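You operate a simulated robot arm through the tools that you are given. There is no shell and no other tool. Be economical: measure what you need, move in short steps, check, and stop when the job is done.

Carry out the task below with a simulated two-armed robot. There is one attempt and no reset: what you move stays moved.

Task
Put the beaker from the wash table top in the sink bowl. Fetch the jar from the right half of the bench and set it in the deep white tray. Put the green pod on the right half of the bench away on the top of the rig one table. Put the tub from the lower shelf of the grey rack on the yellow yellow-rimmed glass disc. Take the short glass tee pipe with blue ends and leave it on the lower shelf of the yellow rack. Fetch the large blue gasket and set it on the top of the filter. Pull the bath lid open. The order is free. Set down upright: beaker, tub.

It is judged by the outcome, as a careful person would: the job done as asked, and still so three seconds after it is handed in. It fails if anything else is knocked over, pushed out of place, dropped, spilled or broken. A push-on lid holds only when it is set on centred and level and pressed home; a screw cap is set on level and turned clockwise until tight.

Robot
Two 7-joint arms with two-finger parallel grippers on one trunk, on a base that drives. Base frame: it is fixed to the floor where the robot stands at the start and does not move with it; the origin is under the middle of the robot, x ahead of it, y to its left, z up; the surface under the hand at the start is at about z = 0.9. Units: m, degrees, N and s.
The left shoulder is at the start at [0.02, 0.17, 1.203], the right one opposite. With the tool pointing down near the work surface each hand reaches from about 0.22 to 0.68 m from the robot's upright axis, wherever it stands, measured 20 degrees to its own side. Places, roughly: bath lid [-0.4, -2.2, 0.9]; beaker [0.5, 0, 1]; deep white tray (22x17x7 cm) [0.1, -2.5, 0.9]; green pod (4x4x3 cm) [-0.5, -2.3, 0.9]; jar [0, -2.25, 1]; large blue gasket (10x10x2 cm) [-1.9, -3.1, 0.9]; lower shelf of the yellow rack [2.5, -4.5, 0.6]; short glass tee pipe with blue end (20x11x7 cm) [2.6, -4.8, 1.1]; sink bowl inside [-0.2, 2, 0.7]; top of the filter [-5.3, 0.1, 0.8]; top of the rig one table [-5.7, -7.3, 0.8]; tub [1.75, -3, 0.75]; yellow-rimmed glass disc (13x13x2 cm) [2.1, -3.5, 0.6]. Payload 3.8 kg a hand.
Tool frame (each hand has its own): the origin (TCP) lies between the finger pads and is the grasp point; the fingertips stand 0.03 m ahead of it; z points along the fingers, y is the line along which they close. Largest opening 0.11 m; finger width 0.02, thickness 0.01; the body of the gripper, 0.048 by 0.112 m, starts 0.055 m behind the TCP.
Orientation is told as [roll, pitch, yaw] about the base's x, y, z axes, in that order, counted from this pose: with the fingers straight down and closing along the base's y, the tool's x points along the base's -x, its y along +y and its z along -z.

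Tools
- The arms move only by the tool servo_tool. It takes "left_commands", "right_commands" or both (then of equal length, played together; a hand with none holds still); each is a list of rows, each an object (a shift or turn left out is 0, a gripper value left out holds the last) with "hand": the closure in counts, from 0 (fully open) to 255 (shut); "offset": the shift along the tool's x, y, z in units of 300 mm (1.0 is 300 mm), a list of three; "turn": the turn, a rotation vector about the tool's x, y, z in units of 45 degrees (1.0 is 45 degrees), a list of three. In form: [{"hand": hand, "offset": [tx, ty, tz], "turn": [rx, ry, rz]}, ...]. A call has 1 to 20 rows; each row is the pose to reach, as a shift and turn from the pose commanded when the call began, along the tool's axes at that moment. A call with a number of a shift or a turn outside -1 to 1 is refused whole. Rows are played at 5 a second. More than 0.05 m and 8.6 degrees between two rows, or a gripper value outside its range, and nothing of the call is played. Where a pose cannot be reached the arm comes as near as it can. A force on the tool above 40 N (or 10 N above the force at the start of the call, whichever is more), or a blocked arm, ends the call early, and 0.2 s more pass. The fingers move at their own pace (about 0.072 m/s each) and stop on an object; they squeeze with about 20 N. The grip force told is the motor's: it shows also when the fingers shut on nothing. Time passes only in rows, and 0.2 s behind the last, so rows that repeat a pose let the fingers close. It gives the time, the measured TCP pose, the force on the tool (base axes), the opening and the grip force at its end, in the units of the frame above (readings bear some noise), with the torque about the TCP (base axes, N m) and any sound that the robot's microphone picked up.
- Cameras (640 x 400 px; columns grow to the right, rows downward): "scene" is now at [0.1045, -0.0054, 1.3557]; the picture's right is [-0.04, -1.00, 0.00], its down [-0.51, 0.02, -0.86] and it looks along [0.86, -0.03, -0.52] (base axes); focal length 293 px, centre (320, 200). "left" rides on the left gripper at [0.072, -0.017, -0.103] in its tool frame; the picture's right is [0.23, 0.97, 0.00], its down [-0.76, 0.18, -0.62] and it looks along [-0.61, 0.14, 0.78] (tool axes); focal length 222 px, centre (320, 200). "right" rides on the right gripper at [0.072, 0.017, -0.103] in its tool frame; the picture's right is [-0.23, 0.97, 0.00], its down [-0.76, -0.18, -0.62] and it looks along [-0.61, -0.14, 0.78] (tool axes); focal length 222 px, centre (320, 200). There is no depth. A picture from a camera that has moved, and an enlarged one, comes with that camera's place and axes in the base frame and with its lens. The place of the scene camera against the robot may be out by one fixed shift of up to 0.012 m in any direction.
- camera(camera): a new picture of that camera. No time passes.
- raise_lower(by): slides the trunk up (or, below 0, down) by that many m; the arms and the scene camera ride with it, the base frame stays. It gives what a move gives, with no picture.
- base_move(legs): drives the robot by 1 to 6 legs, each [ahead, turn to the left] in m and degrees, along the robot's own axes; the way and the turn of a leg run together, so that a leg with both is an arc; at most 1.5 m and 180 degrees a leg. The arms and the cameras ride along, it lands a little off, and it stops where it bumps. It gives what a move gives.
- turn_head(pan, tilt): turns the head with the scene camera to pan (to the left, within 80 degrees either way) and tilt (down, from -29 to 69), counted from straight ahead of the robot. It gives what a move gives.
- close_up(camera, box): a new picture of the part [left, top, right, bottom] of that camera's present view, enlarged. No time passes.
- close_job(): hands the job in; it is judged then, once.

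Work in short steps. Places have to be worked out from the pictures, the camera data and where the tool is seen: move nearer, look again, correct. Check each grasp and each placing, and mend what went wrong. You have 196 turns and 172 pictures in all, those below and enlarged ones among them. Open the grippers and draw the arms clear of the work before you hand the job in, unless the task says otherwise; then end with one line.

The tools are called after ">>>" as a command line: name --argument value ..., lists and objects as JSON in quotes. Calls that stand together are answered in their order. servo_tool: Moves the arms, as the interface text tells. Its arguments: {"type":"object","properties":{"left_commands":{"type":"array"},"right_commands":{"type":"array"}},"required":[]} The other tools are called the same way: raise_lower (by) slides the trunk up or down; base_move (legs) drives the base; turn_head (pan, tilt) turns the head that bears the scene camera; camera (camera) takes a picture; close_up (camera, box) takes an enlarged picture of a part of a camera's view; close_job () hands the job in.

At the start:

```text
clock: 0.0
left_position: [0.3323, 0.13, 1.207]
left_orientation: [-0.2, 0.0, 0.2]
left_force: [0.2, -0.4, 0.5]
left_moment: [-0.04, -0.01, 0.0]
left_grip_width: 0.11
left_gripper_force: 0.2
right_position: [0.3992, -0.1361, 1.1227]
right_orientation: [0.0, 0.0, -0.1]
right_force: [0.7, 0.0, 0.0]
right_moment: [0.02, -0.01, 0.03]
right_grip_width: 0.11
right_gripper_force: 0.0
trunk travel left (down, up): [-0.3, 0.27]
robot x, y, heading: [-0.0013, -0.0016, -0.0]
head pan, tilt: [-2.1, 31.0]
```

scene: 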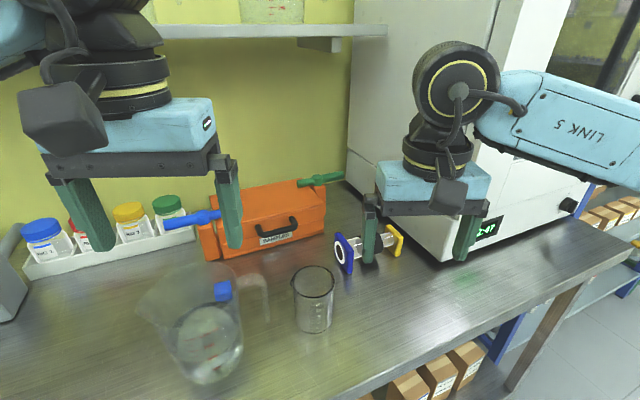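
right: 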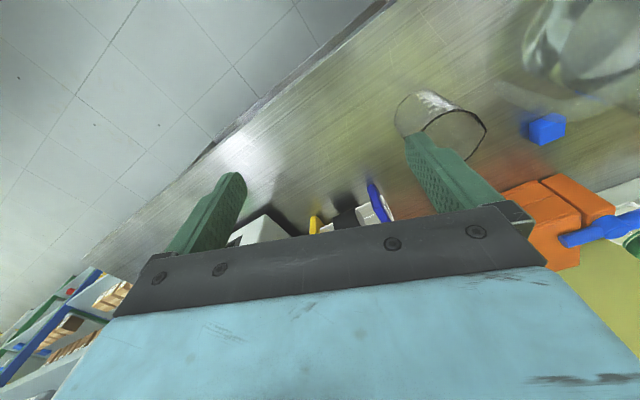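
left: 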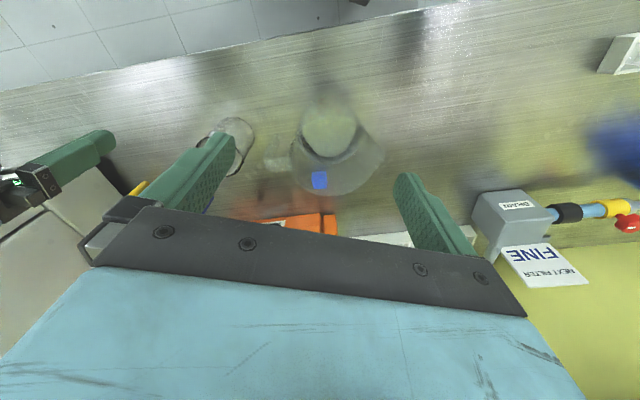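

I'll look closely at the beaker area first to tell the glass vessels apart.

>>> close_up --camera "scene" --box '[120, 200, 440, 400]'

>>> turn_head --pan 70 --tilt 25

>>> camera --camera "scene"

```text
2.00 times, centred on (280, 300) of scene
camera zoom: at [0.1045, -0.0054, 1.3557], right [-0.04, -1.0, 0.0], down [-0.51, 0.02, -0.86], along [0.86, -0.03, -0.52], focal length 586 px, centre (400, 0)
```

zoom: 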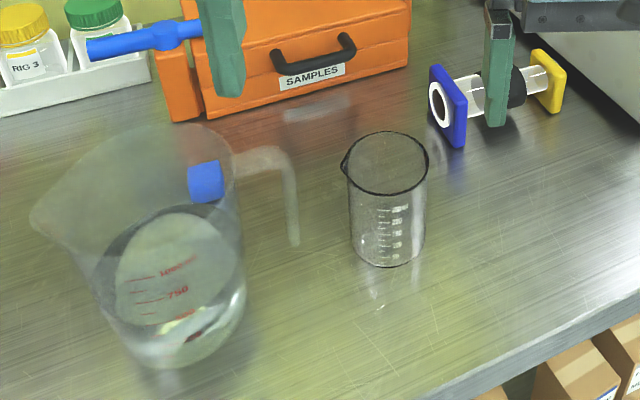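

```text
clock: 1.4
left_position: [0.3325, 0.1292, 1.2079]
left_orientation: [-0.1, 0.0, 0.1]
left_force: [-0.7, 0.0, -0.5]
left_moment: [0.0, 0.02, 0.0]
left_grip_width: 0.1098
left_gripper_force: 0.1
right_position: [0.3997, -0.1364, 1.1225]
right_orientation: [0.0, 0.0, 0.1]
right_force: [0.8, 1.4, -0.2]
right_moment: [0.03, 0.02, -0.03]
right_grip_width: 0.1101
right_gripper_force: 0.1
trunk travel left (down, up): [-0.3, 0.27]
robot x, y, heading: [-0.0003, 0.0005, 0.1]
head pan, tilt: [70.0, 25.0]
```

```text
167 pictures are left
camera scene: at [0.0461, 0.0845, 1.3652], right [0.94, -0.34, 0.0], down [-0.14, -0.4, -0.91], along [0.31, 0.85, -0.42], focal length 293 px, centre (320, 200)
```

scene: 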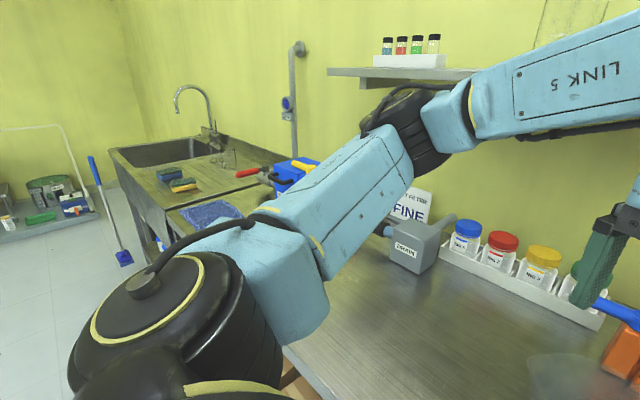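

The empty beaker stands at about (0.445, -0.007), about 0.075 wide and 0.095 tall; the liquid-filled vessel left of it is a jug with its handle near (0.40, 0.07). I'll move the left hand aside and bring the right hand above the beaker, turned so the fingers miss the handle.

>>> servo_tool --right_commands '[{"offset": [-0.025, 0.07, 0], "turn": [0, 0, 0.167]}, {"offset": [-0.05, 0.14, 0], "turn": [0, 0, 0.333]}, {"offset": [-0.075, 0.21, 0], "turn": [0, 0, 0.5]}, {"offset": [-0.1, 0.28, 0], "turn": [0, 0, 0.667]}, {"offset": [-0.125, 0.36, 0], "turn": [0, 0, 0.833]}, {"offset": [-0.15, 0.431, 0], "turn": [0, 0, 1.0]}, {"offset": [-0.15, 0.431, 0], "turn": [0, 0, 1.0]}]' --left_commands '[{"offset": [0, 0.13, 0]}, {"offset": [0, 0.26, 0]}, {"offset": [0, 0.4, 0]}, {"offset": [0, 0.45, 0]}, {"offset": [0, 0.45, 0]}, {"offset": [0, 0.45, 0]}, {"offset": [0, 0.45, 0]}]'

>>> turn_head --pan 0 --tilt 40

>>> camera --camera "scene"

>>> camera --camera "right"

```text
clock: 3.0
left_position: [0.3329, 0.2659, 1.2067]
left_orientation: [-0.2, 0.1, 0.1]
left_force: [-0.2, -0.5, 0.2]
left_moment: [0.04, -0.01, -0.01]
left_grip_width: 0.11
left_gripper_force: 0.1
right_position: [0.4422, -0.0078, 1.1234]
right_orientation: [0.1, 0.0, -45.1]
right_force: [-0.1, 1.0, -0.8]
right_moment: [0.01, 0.03, -0.01]
right_grip_width: 0.11
right_gripper_force: 0.0
trunk travel left (down, up): [-0.3, 0.27]
robot x, y, heading: [0.0001, 0.0014, 0.2]
head pan, tilt: [70.0, 25.0]
```

```text
clock: 4.5
left_position: [0.333, 0.2663, 1.2075]
left_orientation: [-0.1, 0.1, 0.1]
left_force: [0.3, -0.1, -0.9]
left_moment: [0.0, 0.02, 0.0]
left_grip_width: 0.1099
left_gripper_force: 0.1
right_position: [0.443, -0.0081, 1.122]
right_orientation: [-0.1, 0.0, -44.9]
right_force: [-0.9, -0.4, -0.1]
right_moment: [-0.01, -0.01, 0.0]
right_grip_width: 0.11
right_gripper_force: 0.0
trunk travel left (down, up): [-0.3, 0.27]
robot x, y, heading: [-0.0027, -0.0014, 0.1]
head pan, tilt: [0.0, 40.0]
```

```text
166 pictures are left
camera scene: at [0.0995, -0.002, 1.3419], right [0.0, -1.0, 0.0], down [-0.64, 0.0, -0.77], along [0.77, 0.0, -0.64], focal length 293 px, centre (320, 200)
```

scene: 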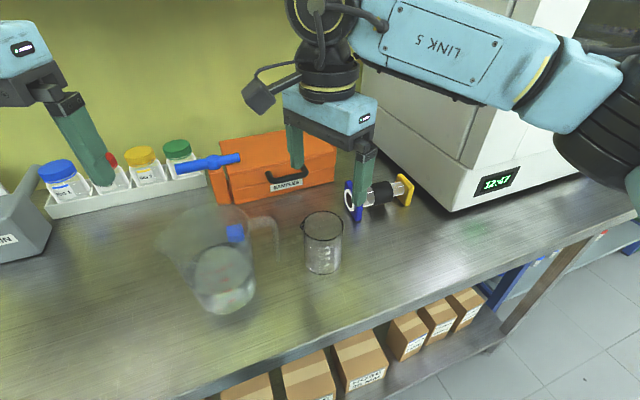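

```text
165 pictures are left
camera right: at [0.4039, 0.0545, 1.2269], right [0.85, 0.53, 0.0], down [0.41, -0.66, 0.62], along [0.33, -0.53, -0.78], focal length 222 px, centre (320, 200)
```

right: 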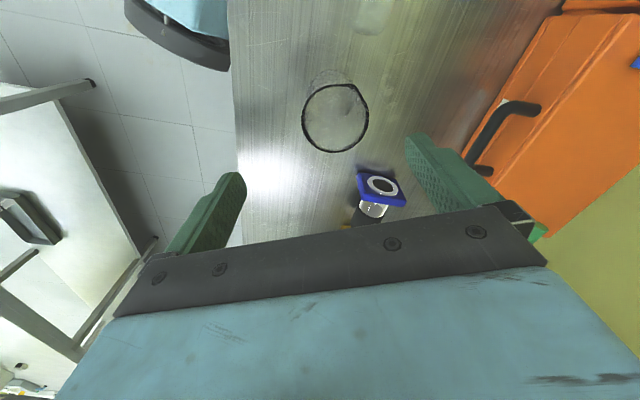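

The hand camera puts the beaker rim nearer (0.457, -0.003). I'll correct and come down to just above the rim to look again.

>>> servo_tool --right_commands '[{"offset": [-0.024, 0.042, 0.1]}, {"offset": [-0.024, 0.042, 0.2]}, {"offset": [-0.024, 0.042, 0.2]}]'

>>> camera --camera "right"

>>> close_up --camera "scene" --box '[240, 120, 440, 280]'

```text
clock: 5.2
left_position: [0.3322, 0.2667, 1.2065]
left_orientation: [-0.1, 0.0, 0.1]
left_force: [0.1, 0.0, 0.1]
left_moment: [-0.01, -0.02, 0.04]
left_grip_width: 0.11
left_gripper_force: 0.0
right_position: [0.4586, -0.0034, 1.0634]
right_orientation: [0.1, -0.1, -45.0]
right_force: [-0.2, -0.4, 0.2]
right_moment: [-0.01, -0.01, -0.01]
right_grip_width: 0.11
right_gripper_force: 0.1
trunk travel left (down, up): [-0.3, 0.27]
robot x, y, heading: [-0.0017, -0.002, 0.0]
head pan, tilt: [0.0, 40.0]
```

```text
164 pictures are left
camera right: at [0.4187, 0.0584, 1.1678], right [0.85, 0.53, 0.0], down [0.41, -0.66, 0.62], along [0.33, -0.53, -0.78], focal length 222 px, centre (320, 200)
```

right: 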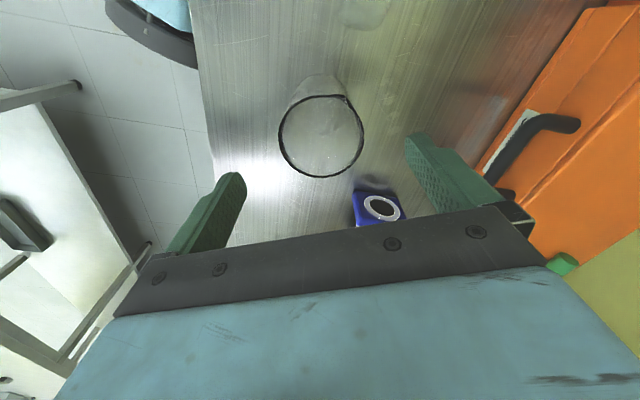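

```text
2.50 times, centred on (340, 200) of scene
camera zoom: at [0.0995, -0.0019, 1.3419], right [0.0, -1.0, 0.0], down [-0.64, 0.0, -0.77], along [0.77, 0.0, -0.64], focal length 733 px, centre (270, 200)
```

zoom: 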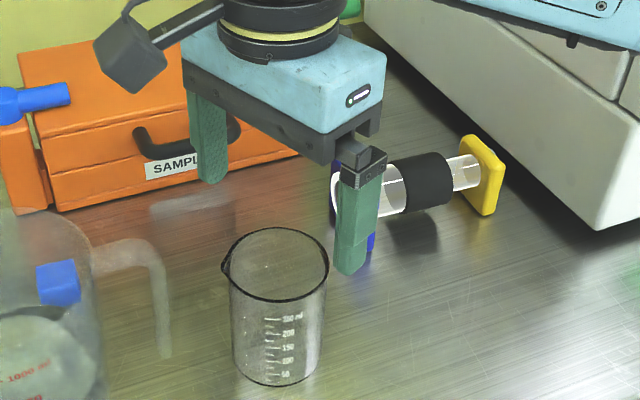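

Triangulated rim centre: (0.459, -0.0035, 0.991), exactly under the TCP. Descending to z≈0.953 and closing.

>>> servo_tool --right_commands '[{"offset": [0, 0, 0.12]}, {"offset": [0, 0, 0.24]}, {"offset": [0, 0, 0.36]}, {"offset": [0, 0, 0.365]}, {"offset": [0, 0, 0.365], "hand": 255}, {"offset": [0, 0, 0.365], "hand": 255}, {"offset": [0, 0, 0.365], "hand": 255}, {"offset": [0, 0, 0.365], "hand": 255}]'

>>> close_up --camera "scene" --box '[200, 120, 440, 300]'

```text
clock: 7.0
left_position: [0.3334, 0.2667, 1.2071]
left_orientation: [-0.1, 0.0, 0.2]
left_force: [0.5, -0.4, 0.0]
left_moment: [0.01, 0.01, -0.03]
left_grip_width: 0.1099
left_gripper_force: 0.1
right_position: [0.4568, -0.0041, 0.9536]
right_orientation: [0.0, 0.0, -44.9]
right_force: [1.2, -0.9, 0.3]
right_moment: [0.01, 0.01, 0.01]
right_grip_width: 0.07
right_gripper_force: 20.6
trunk travel left (down, up): [-0.3, 0.27]
robot x, y, heading: [-0.0021, -0.001, -0.2]
head pan, tilt: [0.0, 40.0]
```

```text
2.22 times, centred on (320, 210) of scene
camera zoom: at [0.0996, -0.0021, 1.3419], right [0.0, -1.0, 0.0], down [-0.64, 0.0, -0.77], along [0.77, 0.0, -0.64], focal length 651 px, centre (320, 178)
```

zoom: 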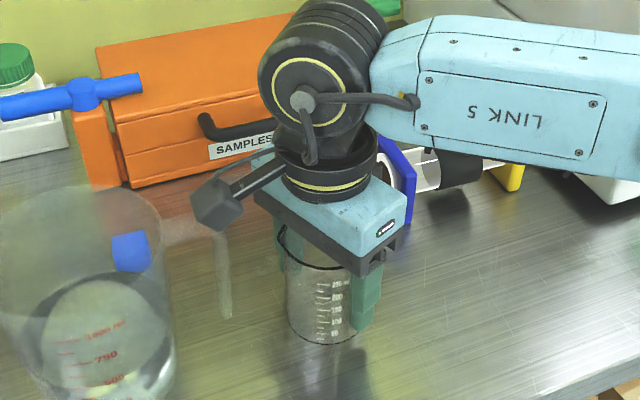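

Beaker gripped (0.070 m). Lifting it and drawing it in, away from the jug.

>>> servo_tool --right_commands '[{"offset": [0, 0, -0.15]}, {"offset": [0, 0, -0.3]}, {"offset": [0, 0, -0.45]}, {"offset": [0, 0, -0.6]}, {"offset": [0, 0, -0.75]}, {"offset": [0, -0.15, -0.83]}, {"offset": [0, -0.3, -0.83]}, {"offset": [0, -0.45, -0.83]}, {"offset": [0, -0.5, -0.83]}, {"offset": [0, -0.5, -0.83]}]'

>>> turn_head --pan 80 --tilt 30

>>> camera --camera "scene"

```text
refused: row 6 steps farther than a row can; nothing moved
```

```text
clock: 8.6
left_position: [0.3337, 0.2664, 1.2063]
left_orientation: [-0.1, 0.0, 0.1]
left_force: [0.0, 0.6, 0.0]
left_moment: [-0.01, -0.01, 0.0]
left_grip_width: 0.1098
left_gripper_force: 0.0
right_position: [0.458, -0.0043, 0.9526]
right_orientation: [-0.1, 0.0, -45.0]
right_force: [-0.1, 1.0, 0.1]
right_moment: [-0.02, 0.02, 0.02]
right_grip_width: 0.0698
right_gripper_force: 20.1
trunk travel left (down, up): [-0.3, 0.27]
robot x, y, heading: [-0.0001, -0.0025, 0.1]
head pan, tilt: [80.0, 30.0]
```

```text
161 pictures are left
camera scene: at [0.0303, 0.087, 1.3573], right [0.98, -0.17, 0.0], down [-0.09, -0.49, -0.87], along [0.15, 0.85, -0.5], focal length 293 px, centre (320, 200)
```

scene: 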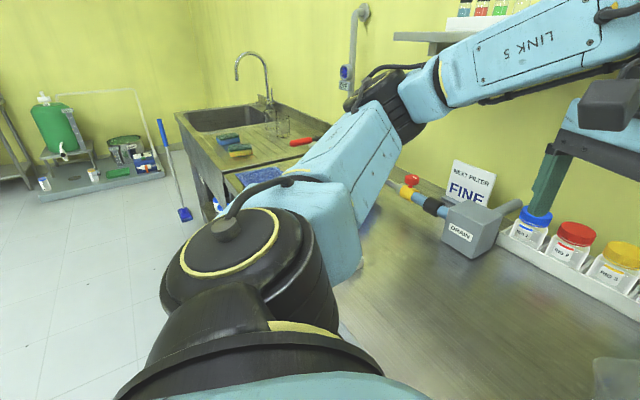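

The last move was refused for step size; I'll redo the lift with smaller steps. The bench line runs oblique (about 25° off my heading), and the sink bowl lies near (-0.2, 2.0).

>>> servo_tool --right_commands '[{"offset": [0, 0, -0.15]}, {"offset": [0, 0, -0.3]}, {"offset": [0, 0, -0.45]}, {"offset": [0, 0, -0.6]}, {"offset": [0, 0, -0.75]}, {"offset": [0, -0.1, -0.83]}, {"offset": [0, -0.25, -0.83]}, {"offset": [0, -0.4, -0.83]}, {"offset": [0, -0.5, -0.83]}, {"offset": [0, -0.5, -0.83]}]'

>>> turn_head --pan 0 --tilt 40

>>> camera --camera "scene"

```text
clock: 10.8
left_position: [0.3342, 0.2666, 1.205]
left_orientation: [-0.1, 0.0, 0.2]
left_force: [0.8, -0.9, 0.6]
left_moment: [-0.04, -0.02, 0.0]
left_grip_width: 0.1099
left_gripper_force: 0.1
right_position: [0.352, -0.1093, 1.2036]
right_orientation: [0.1, 0.1, -45.0]
right_force: [0.2, 0.8, -1.1]
right_moment: [0.02, -0.06, -0.04]
right_grip_width: 0.0692
right_gripper_force: 20.3
trunk travel left (down, up): [-0.3, 0.27]
robot x, y, heading: [0.0014, -0.0006, 0.0]
head pan, tilt: [80.0, 30.0]
```

```text
clock: 12.3
left_position: [0.3346, 0.2666, 1.2054]
left_orientation: [-0.1, -0.1, 0.1]
left_force: [0.4, 0.3, 0.8]
left_moment: [-0.01, 0.03, 0.03]
left_grip_width: 0.1101
left_gripper_force: 0.0
right_position: [0.3526, -0.1081, 1.2036]
right_orientation: [0.0, 0.0, -45.0]
right_force: [0.5, 0.0, -1.7]
right_moment: [-0.01, 0.0, -0.02]
right_grip_width: 0.0698
right_gripper_force: 20.4
trunk travel left (down, up): [-0.3, 0.27]
robot x, y, heading: [-0.0008, 0.0012, 0.0]
head pan, tilt: [0.0, 40.0]
```

```text
160 pictures are left
camera scene: at [0.0996, -0.0021, 1.3419], right [0.0, -1.0, 0.0], down [-0.64, 0.0, -0.77], along [0.77, 0.0, -0.64], focal length 293 px, centre (320, 200)
```

scene: 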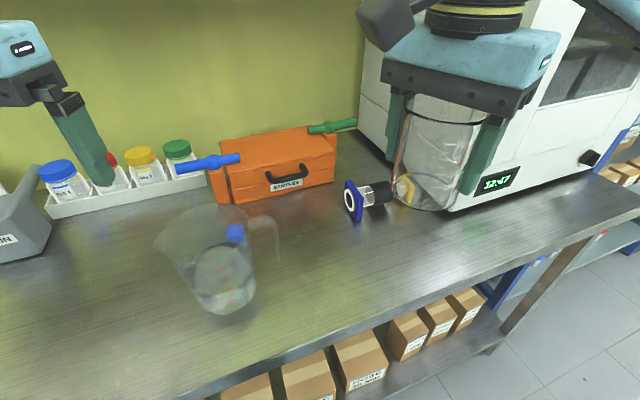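

Beaker held clear. Turning left and driving alongside the bench towards the sink, then looking.

>>> base_move --legs '[[0, 115], [1.3, 0], [0, -75]]'

>>> turn_head --pan 0 --tilt 35

>>> camera --camera "scene"

```text
clock: 26.7
left_position: [-0.4423, 1.5783, 1.2073]
left_orientation: [-0.1, 0.0, 40.4]
left_force: [1.1, -0.1, 0.7]
left_moment: [-0.05, -0.02, 0.04]
left_grip_width: 0.11
left_gripper_force: 0.0
right_position: [-0.1856, 1.3044, 1.2033]
right_orientation: [0.0, 0.0, -4.6]
right_force: [-0.8, 0.5, -1.6]
right_moment: [0.0, 0.0, 0.01]
right_grip_width: 0.0696
right_gripper_force: 19.7
trunk travel left (down, up): [-0.3, 0.27]
robot x, y, heading: [-0.523, 1.1591, 40.8]
head pan, tilt: [0.0, 40.0]
```

```text
clock: 27.3
left_position: [-0.4424, 1.5775, 1.2062]
left_orientation: [-0.1, 0.0, 40.5]
left_force: [-0.2, 0.0, 0.1]
left_moment: [-0.01, -0.01, 0.01]
left_grip_width: 0.1098
left_gripper_force: 0.1
right_position: [-0.1852, 1.304, 1.2034]
right_orientation: [0.0, 0.0, -4.5]
right_force: [-0.4, 0.0, -1.5]
right_moment: [0.0, 0.02, -0.02]
right_grip_width: 0.0694
right_gripper_force: 19.9
trunk travel left (down, up): [-0.3, 0.27]
robot x, y, heading: [-0.5228, 1.1589, 40.4]
head pan, tilt: [0.0, 35.0]
```

```text
159 pictures are left
camera scene: at [-0.4468, 1.2278, 1.3494], right [0.65, -0.76, 0.0], down [-0.44, -0.37, -0.82], along [0.62, 0.53, -0.57], focal length 293 px, centre (320, 200)
```

scene: 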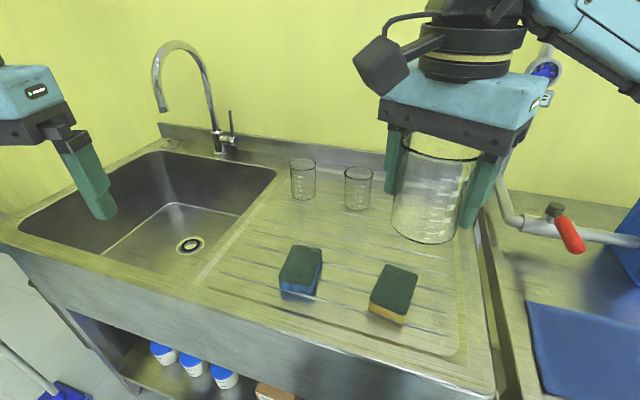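

Sink bowl centre about (-0.215, 1.965), with the tap over the rear; I'll set the beaker at about (-0.20, 1.865) in the free near-right part. Moving the base alongside.

>>> base_move --legs '[[0, 66], [0.45, 0], [0, -62]]'

>>> camera --camera "scene"

```text
clock: 34.0
left_position: [-0.921, 1.9253, 1.2048]
left_orientation: [-0.2, -0.1, 90.8]
left_force: [0.3, -0.3, 0.0]
left_moment: [-0.01, 0.0, -0.01]
left_grip_width: 0.1099
left_gripper_force: 0.1
right_position: [-0.5466, 1.9485, 1.203]
right_orientation: [-0.1, 0.1, 45.6]
right_force: [-0.5, 1.0, -0.6]
right_moment: [-0.02, 0.02, 0.03]
right_grip_width: 0.0695
right_gripper_force: 19.7
trunk travel left (down, up): [-0.3, 0.27]
robot x, y, heading: [-0.6566, 1.6007, 90.8]
head pan, tilt: [0.0, 35.0]
stopped in leg 3: the robot was blocked; the commanded pose is now the measured one
```

```text
158 pictures are left
camera scene: at [-0.6601, 1.702, 1.3494], right [1.0, 0.01, 0.0], down [0.01, -0.57, -0.82], along [-0.01, 0.82, -0.57], focal length 293 px, centre (320, 200)
```

scene: 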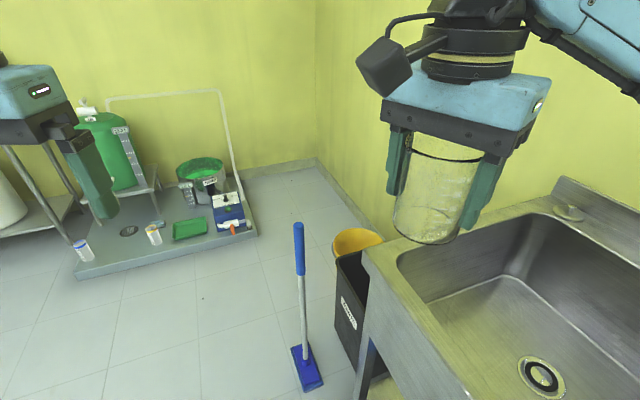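

The turn was blocked, likely a base corner at the sink table. I'll turn away, step out a little, and turn back.

>>> base_move --legs '[[0, 65], [0.09, 0], [0, -106]]'

>>> camera --camera "scene"

```text
clock: 37.5
left_position: [-1.0674, 1.4956, 1.2076]
left_orientation: [-0.1, -0.1, 155.4]
left_force: [0.3, 0.0, -0.2]
left_moment: [0.0, -0.01, 0.03]
left_grip_width: 0.11
left_gripper_force: 0.0
right_position: [-0.927, 1.8421, 1.2039]
right_orientation: [0.0, 0.0, 110.2]
right_force: [0.0, 0.1, -1.1]
right_moment: [0.01, -0.03, -0.03]
right_grip_width: 0.0696
right_gripper_force: 20.1
trunk travel left (down, up): [-0.3, 0.27]
robot x, y, heading: [-0.6565, 1.594, 155.5]
head pan, tilt: [0.0, 35.0]
stopped in leg 2: the robot was blocked; the commanded pose is now the measured one
```

```text
157 pictures are left
camera scene: at [-0.7604, 1.637, 1.3495], right [0.42, 0.91, 0.0], down [0.52, -0.24, -0.82], along [-0.74, 0.34, -0.57], focal length 293 px, centre (320, 200)
```

scene: 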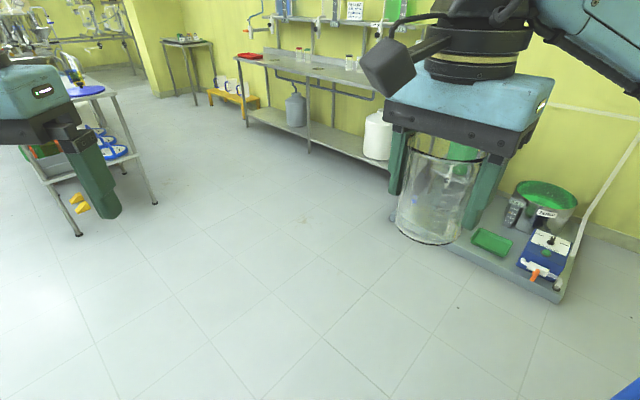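

Blocked again with nothing obvious ahead; I'll look down near the base.

>>> turn_head --pan -70 --tilt 60

>>> camera --camera "scene"

>>> turn_head --pan 0 --tilt 69

>>> camera --camera "scene"

```text
clock: 38.9
left_position: [-1.0679, 1.4949, 1.2069]
left_orientation: [-0.1, -0.1, 155.4]
left_force: [0.0, 0.0, -0.3]
left_moment: [-0.01, 0.01, -0.01]
left_grip_width: 0.1096
left_gripper_force: 0.1
right_position: [-0.9275, 1.8431, 1.2027]
right_orientation: [-0.1, 0.1, 110.2]
right_force: [-0.1, 0.6, -0.7]
right_moment: [-0.03, 0.01, -0.01]
right_grip_width: 0.0692
right_gripper_force: 19.7
trunk travel left (down, up): [-0.3, 0.27]
robot x, y, heading: [-0.6582, 1.5951, 155.7]
head pan, tilt: [-70.0, 60.0]
```

```text
156 pictures are left
camera scene: at [-0.6752, 1.6664, 1.3152], right [1.0, -0.08, 0.0], down [-0.07, -0.86, -0.5], along [0.04, 0.5, -0.87], focal length 293 px, centre (320, 200)
```

scene: 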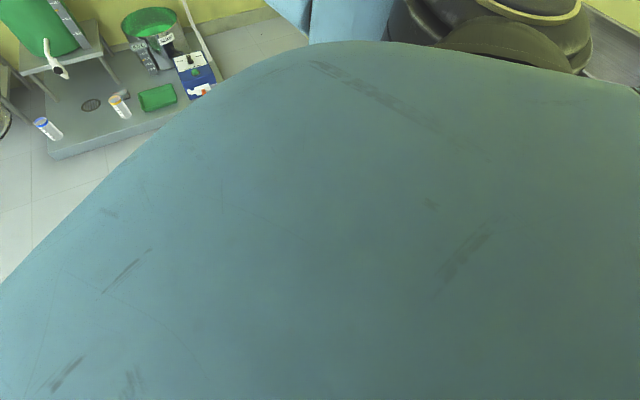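

```text
clock: 40.3
left_position: [-1.0667, 1.4939, 1.2077]
left_orientation: [-0.2, 0.0, 155.4]
left_force: [1.2, 0.2, -0.6]
left_moment: [0.0, -0.01, -0.01]
left_grip_width: 0.11
left_gripper_force: 0.1
right_position: [-0.9275, 1.8421, 1.2034]
right_orientation: [-0.1, 0.1, 110.2]
right_force: [-1.2, -0.3, -1.1]
right_moment: [-0.02, -0.01, -0.01]
right_grip_width: 0.0694
right_gripper_force: 20.2
trunk travel left (down, up): [-0.3, 0.27]
robot x, y, heading: [-0.6568, 1.5953, 155.6]
head pan, tilt: [0.0, 68.8]
```

```text
155 pictures are left
camera scene: at [-0.7313, 1.6233, 1.3058], right [0.42, 0.91, 0.0], down [0.85, -0.39, -0.36], along [-0.33, 0.15, -0.93], focal length 293 px, centre (320, 200)
```

scene: 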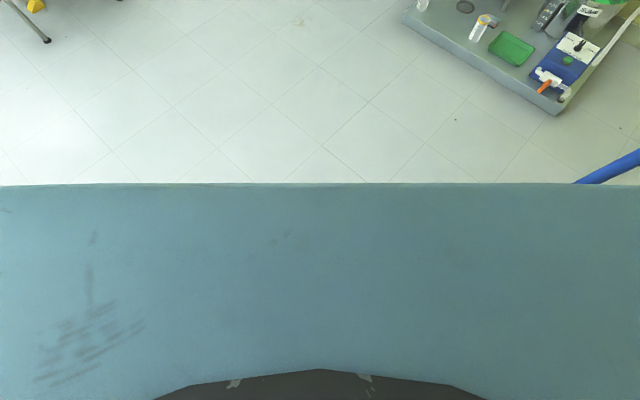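

Nothing in front. I'll turn to face straight away from the table and step out.

>>> base_move --legs '[[0, 48], [0.12, 0]]'

>>> turn_head --pan 0 --tilt 35

```text
clock: 43.7
left_position: [-0.9674, 1.1724, 1.2075]
left_orientation: [-0.2, -0.1, -156.6]
left_force: [-0.2, -0.4, -0.5]
left_moment: [0.02, -0.03, 0.02]
left_grip_width: 0.1102
left_gripper_force: 0.1
right_position: [-1.1325, 1.5108, 1.2021]
right_orientation: [0.0, 0.1, 158.2]
right_force: [0.7, -0.3, -2.1]
right_moment: [0.0, 0.0, 0.01]
right_grip_width: 0.069
right_gripper_force: 20.3
trunk travel left (down, up): [-0.3, 0.27]
robot x, y, heading: [-0.7645, 1.5484, -156.8]
head pan, tilt: [0.0, 68.8]
```

```text
clock: 44.7
left_position: [-0.9667, 1.1732, 1.206]
left_orientation: [-0.1, -0.1, -156.5]
left_force: [0.5, 0.1, -0.2]
left_moment: [-0.02, 0.02, -0.02]
left_grip_width: 0.1099
left_gripper_force: 0.1
right_position: [-1.1302, 1.5108, 1.2024]
right_orientation: [-0.1, 0.1, 158.2]
right_force: [-0.3, -0.2, -1.3]
right_moment: [-0.01, 0.03, -0.04]
right_grip_width: 0.0691
right_gripper_force: 20.1
trunk travel left (down, up): [-0.3, 0.27]
robot x, y, heading: [-0.7645, 1.5454, -156.5]
head pan, tilt: [0.0, 35.0]
```

Free now. Turning to face the sink.

>>> base_move --legs '[[0, -158]]'

>>> camera --camera "scene"

```text
clock: 51.6
left_position: [-0.7121, 1.9668, 1.2068]
left_orientation: [-0.1, -0.1, 45.1]
left_force: [-0.5, 0.1, -0.2]
left_moment: [0.02, -0.01, 0.02]
left_grip_width: 0.11
left_gripper_force: 0.1
right_position: [-0.4356, 1.7158, 1.203]
right_orientation: [-0.1, 0.1, 0.0]
right_force: [0.6, 1.0, -1.0]
right_moment: [0.01, -0.02, 0.02]
right_grip_width: 0.069
right_gripper_force: 19.7
trunk travel left (down, up): [-0.3, 0.27]
robot x, y, heading: [-0.7656, 1.5504, 44.9]
head pan, tilt: [0.0, 35.0]
```

```text
154 pictures are left
camera scene: at [-0.6929, 1.6216, 1.3495], right [0.71, -0.71, 0.0], down [-0.41, -0.41, -0.82], along [0.58, 0.58, -0.57], focal length 293 px, centre (320, 200)
```

scene: 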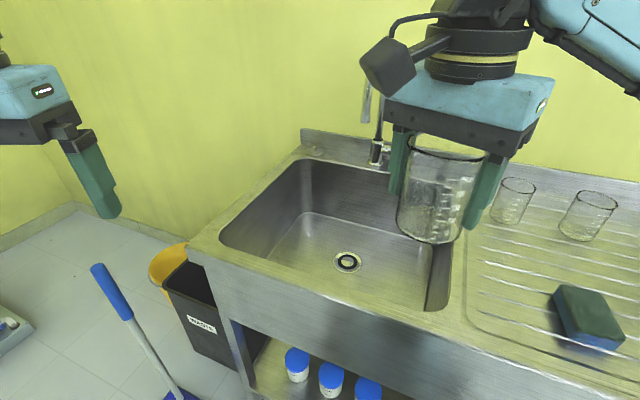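

Clear view of the bowl. Stepping 6 cm closer, then checking pose.

>>> base_move --legs '[[0.06, 0]]'

```text
clock: 52.6
left_position: [-0.6715, 2.0109, 1.2067]
left_orientation: [-0.2, -0.1, 45.0]
left_force: [0.7, 0.3, -0.1]
left_moment: [-0.02, 0.01, -0.01]
left_grip_width: 0.1101
left_gripper_force: 0.0
right_position: [-0.3931, 1.7594, 1.2025]
right_orientation: [-0.1, 0.1, 0.0]
right_force: [0.1, 0.6, -0.7]
right_moment: [-0.01, 0.03, 0.01]
right_grip_width: 0.069
right_gripper_force: 19.8
trunk travel left (down, up): [-0.3, 0.27]
robot x, y, heading: [-0.7212, 1.588, 45.3]
head pan, tilt: [0.0, 35.0]
```

Moving the beaker over the target (-0.20, 1.865) at height, then lowering the trunk.

>>> servo_tool --right_commands '[{"offset": [-0.13, 0.07, 0]}, {"offset": [-0.26, 0.14, 0]}, {"offset": [-0.39, 0.21, 0]}, {"offset": [-0.52, 0.28, 0]}, {"offset": [-0.643, 0.353, 0]}, {"offset": [-0.643, 0.353, 0]}]'

>>> raise_lower --by -0.25

>>> camera --camera "scene"

```text
clock: 54.0
left_position: [-0.6711, 2.0088, 1.206]
left_orientation: [-0.1, -0.1, 45.1]
left_force: [0.3, -0.5, 0.4]
left_moment: [0.02, 0.03, 0.0]
left_grip_width: 0.11
left_gripper_force: 0.2
right_position: [-0.202, 1.864, 1.2019]
right_orientation: [-0.2, 0.0, 0.0]
right_force: [-0.4, 0.4, -0.8]
right_moment: [0.02, -0.01, 0.0]
right_grip_width: 0.0689
right_gripper_force: 19.6
trunk travel left (down, up): [-0.3, 0.27]
robot x, y, heading: [-0.7217, 1.5859, 45.4]
head pan, tilt: [0.0, 35.0]
```

```text
clock: 56.5
left_position: [-0.6709, 2.0096, 0.9575]
left_orientation: [-0.1, -0.1, 45.1]
left_force: [-0.5, 0.0, 0.7]
left_moment: [-0.08, 0.0, -0.03]
left_grip_width: 0.1099
left_gripper_force: 0.0
right_position: [-0.2024, 1.8644, 0.9541]
right_orientation: [-0.1, 0.1, 0.0]
right_force: [0.9, 0.2, -1.8]
right_moment: [0.0, 0.01, -0.01]
right_grip_width: 0.0689
right_gripper_force: 20.3
trunk travel left (down, up): [-0.05, 0.52]
robot x, y, heading: [-0.7182, 1.5881, 45.1]
head pan, tilt: [0.0, 35.0]
```

```text
153 pictures are left
camera scene: at [-0.6511, 1.6636, 1.0996], right [0.71, -0.71, 0.0], down [-0.4, -0.41, -0.82], along [0.58, 0.58, -0.57], focal length 293 px, centre (320, 200)
```

scene: 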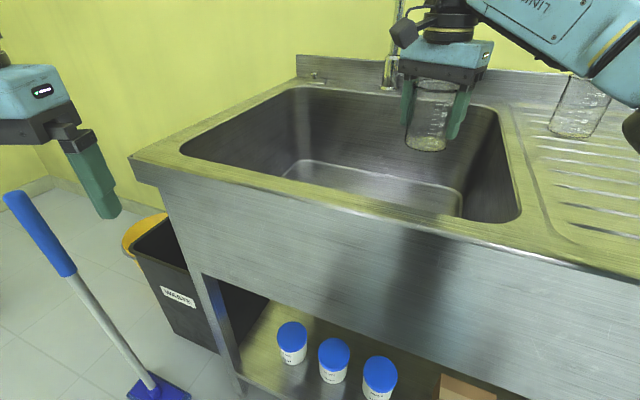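

Beaker is inside the bowl's outline, clear of walls and tap. Lowering further by 0.14 and looking with the hand camera.

>>> servo_tool --right_commands '[{"offset": [0, 0, 0.12]}, {"offset": [0, 0, 0.24]}, {"offset": [0, 0, 0.36]}, {"offset": [0, 0, 0.47]}, {"offset": [0, 0, 0.47]}]'

>>> camera --camera "right"

>>> camera --camera "scene"

```text
clock: 57.7
left_position: [-0.6712, 2.0103, 0.9562]
left_orientation: [-0.1, -0.1, 45.1]
left_force: [0.4, -1.0, 0.0]
left_moment: [-0.01, 0.01, 0.0]
left_grip_width: 0.1099
left_gripper_force: 0.1
right_position: [-0.2031, 1.8651, 0.8114]
right_orientation: [-0.1, 0.0, 0.0]
right_force: [-0.5, -0.6, -1.6]
right_moment: [-0.03, -0.02, 0.0]
right_grip_width: 0.0688
right_gripper_force: 19.7
trunk travel left (down, up): [-0.05, 0.52]
robot x, y, heading: [-0.7219, 1.591, 44.9]
head pan, tilt: [0.0, 35.0]
```

```text
152 pictures are left
camera right: at [-0.2738, 1.8811, 0.9151], right [0.23, 0.97, 0.0], down [0.76, -0.18, 0.62], along [0.61, -0.14, -0.78], focal length 222 px, centre (320, 200)
```

right: 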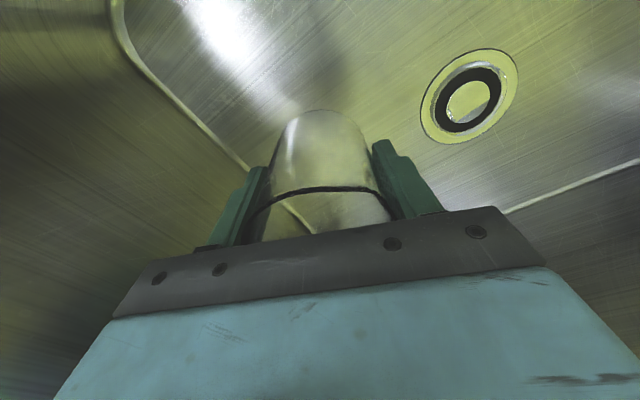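

```text
151 pictures are left
camera scene: at [-0.6511, 1.6636, 1.0995], right [0.71, -0.71, 0.0], down [-0.4, -0.41, -0.82], along [0.58, 0.58, -0.57], focal length 293 px, centre (320, 200)
```

scene: 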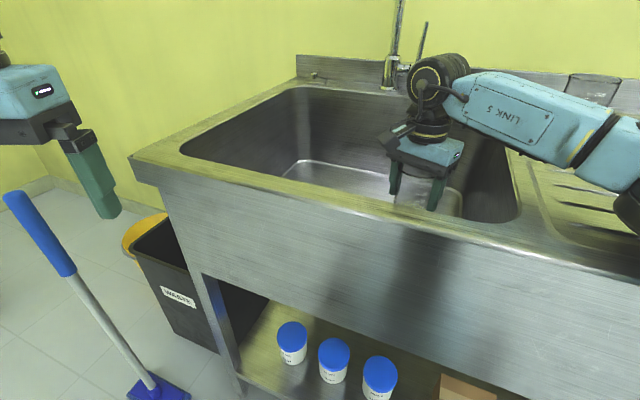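

About 8-9 cm to go. The forearm gets close to the drainer, so I check the elbow side first.

>>> turn_head --pan -50 --tilt 30

>>> camera --camera "scene"

```text
clock: 58.9
left_position: [-0.6699, 2.0097, 0.9568]
left_orientation: [-0.1, -0.1, 45.0]
left_force: [-0.2, 1.1, -0.7]
left_moment: [0.05, -0.01, 0.06]
left_grip_width: 0.11
left_gripper_force: 0.0
right_position: [-0.202, 1.8651, 0.8105]
right_orientation: [-0.1, 0.1, 0.1]
right_force: [0.3, -0.5, -0.3]
right_moment: [-0.03, -0.02, -0.04]
right_grip_width: 0.069
right_gripper_force: 20.0
trunk travel left (down, up): [-0.05, 0.52]
robot x, y, heading: [-0.7222, 1.5864, 45.1]
head pan, tilt: [-50.0, 30.0]
```

```text
150 pictures are left
camera scene: at [-0.6232, 1.5936, 1.1073], right [-0.08, -1.0, 0.0], down [-0.5, 0.04, -0.87], along [0.86, -0.07, -0.5], focal length 293 px, centre (320, 200)
```

scene: 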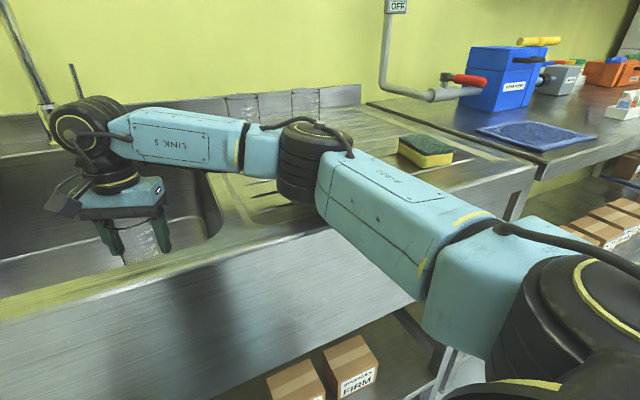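

The elbow hangs low over the drainer. I'll raise the trunk by 0.22 and reach down with the arm instead, which lifts the elbow.

>>> raise_lower --by 0.22

>>> servo_tool --right_commands '[{"offset": [0, 0, 0.15]}, {"offset": [0, 0, 0.3]}, {"offset": [0, 0, 0.45]}, {"offset": [0, 0, 0.6]}, {"offset": [0, 0, 0.733]}, {"offset": [0, 0, 0.733]}]'

>>> camera --camera "scene"

>>> camera --camera "right"

```text
clock: 61.2
left_position: [-0.671, 2.0099, 1.1778]
left_orientation: [-0.1, -0.1, 45.1]
left_force: [0.9, 0.5, 0.7]
left_moment: [0.01, -0.03, 0.02]
left_grip_width: 0.1098
left_gripper_force: 0.0
right_position: [-0.202, 1.8639, 1.0316]
right_orientation: [-0.1, 0.1, 0.0]
right_force: [-0.3, -0.1, -0.7]
right_moment: [-0.02, 0.0, 0.0]
right_grip_width: 0.0689
right_gripper_force: 19.9
trunk travel left (down, up): [-0.27, 0.3]
robot x, y, heading: [-0.721, 1.5896, 45.2]
head pan, tilt: [-50.0, 30.0]
```

```text
clock: 62.6
left_position: [-0.6717, 2.0083, 1.1773]
left_orientation: [-0.1, -0.1, 45.1]
left_force: [-0.3, 0.7, 1.0]
left_moment: [0.03, -0.03, -0.02]
left_grip_width: 0.1099
left_gripper_force: 0.0
right_position: [-0.201, 1.8664, 0.8143]
right_orientation: [-0.1, 0.1, 0.0]
right_force: [0.5, -0.3, -1.0]
right_moment: [0.0, 0.01, 0.01]
right_grip_width: 0.0686
right_gripper_force: 19.6
trunk travel left (down, up): [-0.27, 0.3]
robot x, y, heading: [-0.7227, 1.591, 45.3]
head pan, tilt: [-50.0, 30.0]
```

```text
149 pictures are left
camera scene: at [-0.6232, 1.5934, 1.3273], right [-0.09, -1.0, 0.0], down [-0.5, 0.04, -0.87], along [0.86, -0.07, -0.5], focal length 293 px, centre (320, 200)
```

scene: 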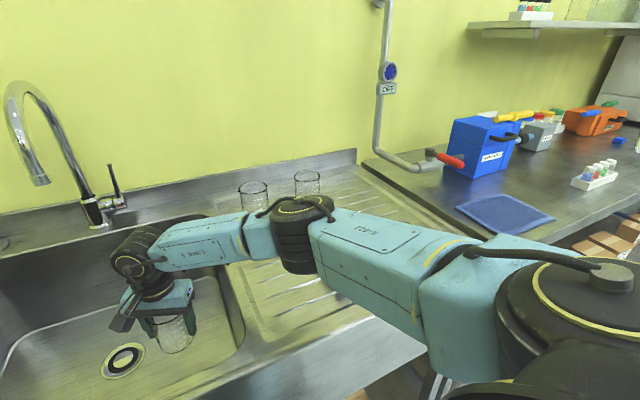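

```text
148 pictures are left
camera right: at [-0.2741, 1.8824, 0.9162], right [0.23, 0.97, 0.0], down [0.76, -0.18, 0.62], along [0.61, -0.14, -0.78], focal length 222 px, centre (320, 200)
```

right: 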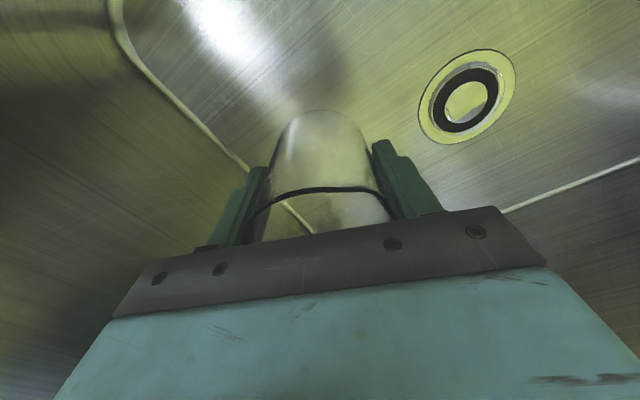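

Still a bit tight where the forearm would cross the sink rim, so I raise the trunk 0.15 more and reach further down.

>>> raise_lower --by 0.15

>>> servo_tool --right_commands '[{"offset": [0, 0, 0.15]}, {"offset": [0, 0, 0.3]}, {"offset": [0, 0, 0.45]}, {"offset": [0, 0, 0.6]}, {"offset": [0, 0, 0.65]}, {"offset": [0, 0, 0.65]}]'

>>> camera --camera "scene"

```text
clock: 64.4
left_position: [-0.671, 2.0102, 1.3272]
left_orientation: [-0.1, -0.1, 45.1]
left_force: [0.3, -0.4, -1.0]
left_moment: [-0.03, 0.0, 0.0]
left_grip_width: 0.1099
left_gripper_force: 0.0
right_position: [-0.2015, 1.8662, 0.9624]
right_orientation: [-0.1, 0.0, -0.1]
right_force: [-0.3, 0.6, -1.7]
right_moment: [-0.02, 0.01, 0.03]
right_grip_width: 0.0687
right_gripper_force: 20.2
trunk travel left (down, up): [-0.42, 0.15]
robot x, y, heading: [-0.7216, 1.5877, 45.1]
head pan, tilt: [-50.0, 30.0]
```

```text
clock: 65.8
left_position: [-0.6707, 2.0091, 1.326]
left_orientation: [-0.1, -0.1, 45.1]
left_force: [-0.4, -0.2, 0.1]
left_moment: [0.0, 0.02, 0.02]
left_grip_width: 0.1101
left_gripper_force: 0.1
right_position: [-0.2196, 1.8452, 0.7935]
right_orientation: [0.0, 0.1, 0.1]
right_force: [-0.2, -0.4, -1.7]
right_moment: [0.01, 0.01, 0.0]
right_grip_width: 0.0691
right_gripper_force: 19.4
right hand out of reach, approached as far as the arm can: row 3, 4, 5, 6
trunk travel left (down, up): [-0.42, 0.15]
robot x, y, heading: [-0.7243, 1.5879, 44.8]
head pan, tilt: [-50.0, 30.0]
```

```text
147 pictures are left
camera scene: at [-0.623, 1.5931, 1.4773], right [-0.09, -1.0, 0.0], down [-0.5, 0.04, -0.87], along [0.86, -0.07, -0.5], focal length 293 px, centre (320, 200)
```

scene: 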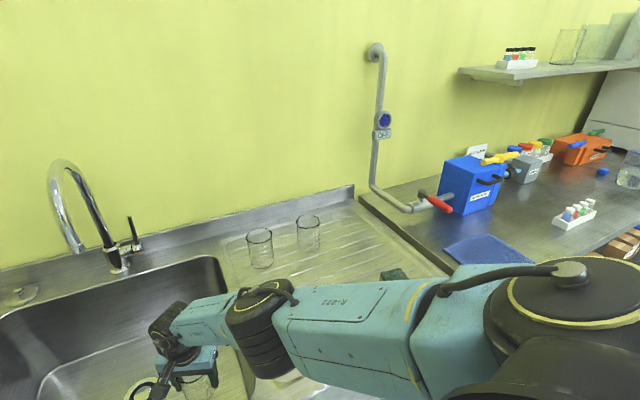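

The arm is at full stretch with a clear forearm. I'll lower the trunk 0.05 to bring the beaker close to the floor, then feel for contact.

>>> raise_lower --by -0.05

>>> camera --camera "right"

```text
clock: 66.7
left_position: [-0.6716, 2.0095, 1.2773]
left_orientation: [-0.1, -0.1, 45.1]
left_force: [-0.1, 0.9, 0.9]
left_moment: [0.01, 0.04, 0.0]
left_grip_width: 0.1098
left_gripper_force: 0.0
right_position: [-0.2205, 1.8456, 0.7441]
right_orientation: [-0.1, 0.0, 0.0]
right_force: [0.7, -0.3, -1.0]
right_moment: [-0.01, 0.04, -0.01]
right_grip_width: 0.0688
right_gripper_force: 19.9
trunk travel left (down, up): [-0.37, 0.2]
robot x, y, heading: [-0.7161, 1.5898, 45.2]
head pan, tilt: [-50.0, 30.0]
```

```text
146 pictures are left
camera right: at [-0.2921, 1.8619, 0.8474], right [0.23, 0.97, 0.0], down [0.76, -0.18, 0.62], along [0.61, -0.14, -0.78], focal length 222 px, centre (320, 200)
```

right: 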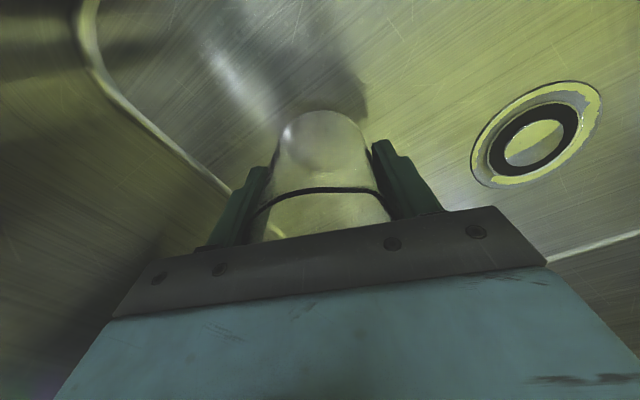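

Estimated bowl floor z≈0.685 and beaker bottom ≈0.69: nearly touching. Lowering in small steps while watching the force.

>>> raise_lower --by -0.008

>>> raise_lower --by -0.006

```text
clock: 67.3
left_position: [-0.6716, 2.0087, 1.2686]
left_orientation: [-0.1, -0.1, 45.1]
left_force: [0.3, 0.7, 1.5]
left_moment: [0.0, 0.04, -0.02]
left_grip_width: 0.1101
left_gripper_force: 0.0
right_position: [-0.2196, 1.8457, 0.735]
right_orientation: [-0.1, 0.2, 0.0]
right_force: [-0.8, -0.7, -0.9]
right_moment: [0.02, -0.01, -0.02]
right_grip_width: 0.0685
right_gripper_force: 20.1
trunk travel left (down, up): [-0.362, 0.208]
robot x, y, heading: [-0.7211, 1.5907, 45.2]
head pan, tilt: [-50.0, 30.0]
```

```text
clock: 67.8
left_position: [-0.6717, 2.0097, 1.2628]
left_orientation: [-0.1, -0.1, 45.1]
left_force: [-0.1, -0.3, -0.1]
left_moment: [-0.02, 0.03, 0.05]
left_grip_width: 0.11
left_gripper_force: 0.0
right_position: [-0.2199, 1.8452, 0.7301]
right_orientation: [0.0, -0.1, 0.0]
right_force: [-0.7, -0.2, 3.8]
right_moment: [0.1, -0.12, 0.0]
right_grip_width: 0.0682
right_gripper_force: 20.0
trunk travel left (down, up): [-0.356, 0.214]
robot x, y, heading: [-0.7232, 1.5879, 45.0]
head pan, tilt: [-50.0, 30.0]
```

Contact is felt (force rose to about +4 N). Releasing and raising the trunk straight up.

>>> servo_tool --right_commands '[{"hand": 0}, {"hand": 0}, {"hand": 0}, {"hand": 0}]'

>>> raise_lower --by 0.2

>>> turn_head --pan 0 --tilt 40

>>> camera --camera "scene"

```text
clock: 68.8
left_position: [-0.6715, 2.01, 1.2642]
left_orientation: [-0.1, -0.1, 45.0]
left_force: [-0.5, 0.1, 0.0]
left_moment: [0.05, 0.04, -0.01]
left_grip_width: 0.1102
left_gripper_force: 0.0
right_position: [-0.2204, 1.8452, 0.7298]
right_orientation: [-0.1, 0.1, 0.0]
right_force: [0.1, 0.3, -0.4]
right_moment: [0.02, 0.02, 0.01]
right_grip_width: 0.1101
right_gripper_force: 0.0
trunk travel left (down, up): [-0.356, 0.214]
robot x, y, heading: [-0.7216, 1.5884, 44.8]
head pan, tilt: [-50.0, 30.0]
```

```text
clock: 71.0
left_position: [-0.6699, 2.0095, 1.4635]
left_orientation: [-0.1, -0.1, 45.2]
left_force: [0.3, 0.0, -0.2]
left_moment: [0.0, -0.01, -0.03]
left_grip_width: 0.1098
left_gripper_force: 0.0
right_position: [-0.2195, 1.8462, 0.9308]
right_orientation: [-0.1, 0.1, 0.1]
right_force: [-0.6, 0.1, -0.5]
right_moment: [-0.01, -0.01, 0.0]
right_grip_width: 0.1098
right_gripper_force: 0.2
trunk travel left (down, up): [-0.556, 0.014]
robot x, y, heading: [-0.7235, 1.5885, 44.9]
head pan, tilt: [-50.0, 30.0]
```

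```text
clock: 72.2
left_position: [-0.6713, 2.0088, 1.462]
left_orientation: [-0.1, -0.1, 45.1]
left_force: [0.2, 0.5, 1.1]
left_moment: [-0.02, 0.03, 0.01]
left_grip_width: 0.11
left_gripper_force: 0.1
right_position: [-0.2199, 1.8455, 0.9295]
right_orientation: [-0.1, 0.2, 0.0]
right_force: [0.4, 0.3, 0.8]
right_moment: [-0.01, -0.04, -0.03]
right_grip_width: 0.1102
right_gripper_force: 0.1
trunk travel left (down, up): [-0.556, 0.014]
robot x, y, heading: [-0.7231, 1.5875, 45.1]
head pan, tilt: [0.0, 40.0]
```

```text
145 pictures are left
camera scene: at [-0.6533, 1.6614, 1.5979], right [0.71, -0.71, 0.0], down [-0.45, -0.45, -0.77], along [0.54, 0.54, -0.64], focal length 293 px, centre (320, 200)
```

scene: 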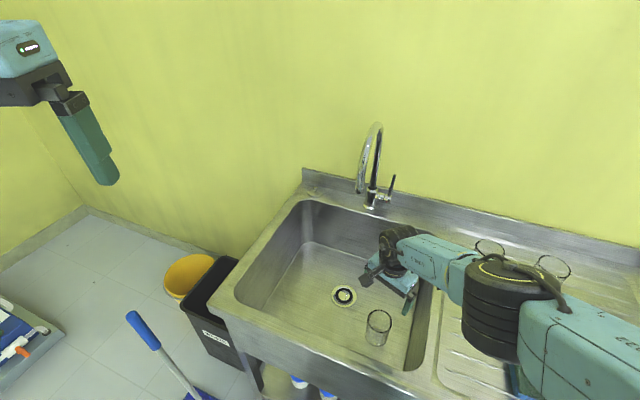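

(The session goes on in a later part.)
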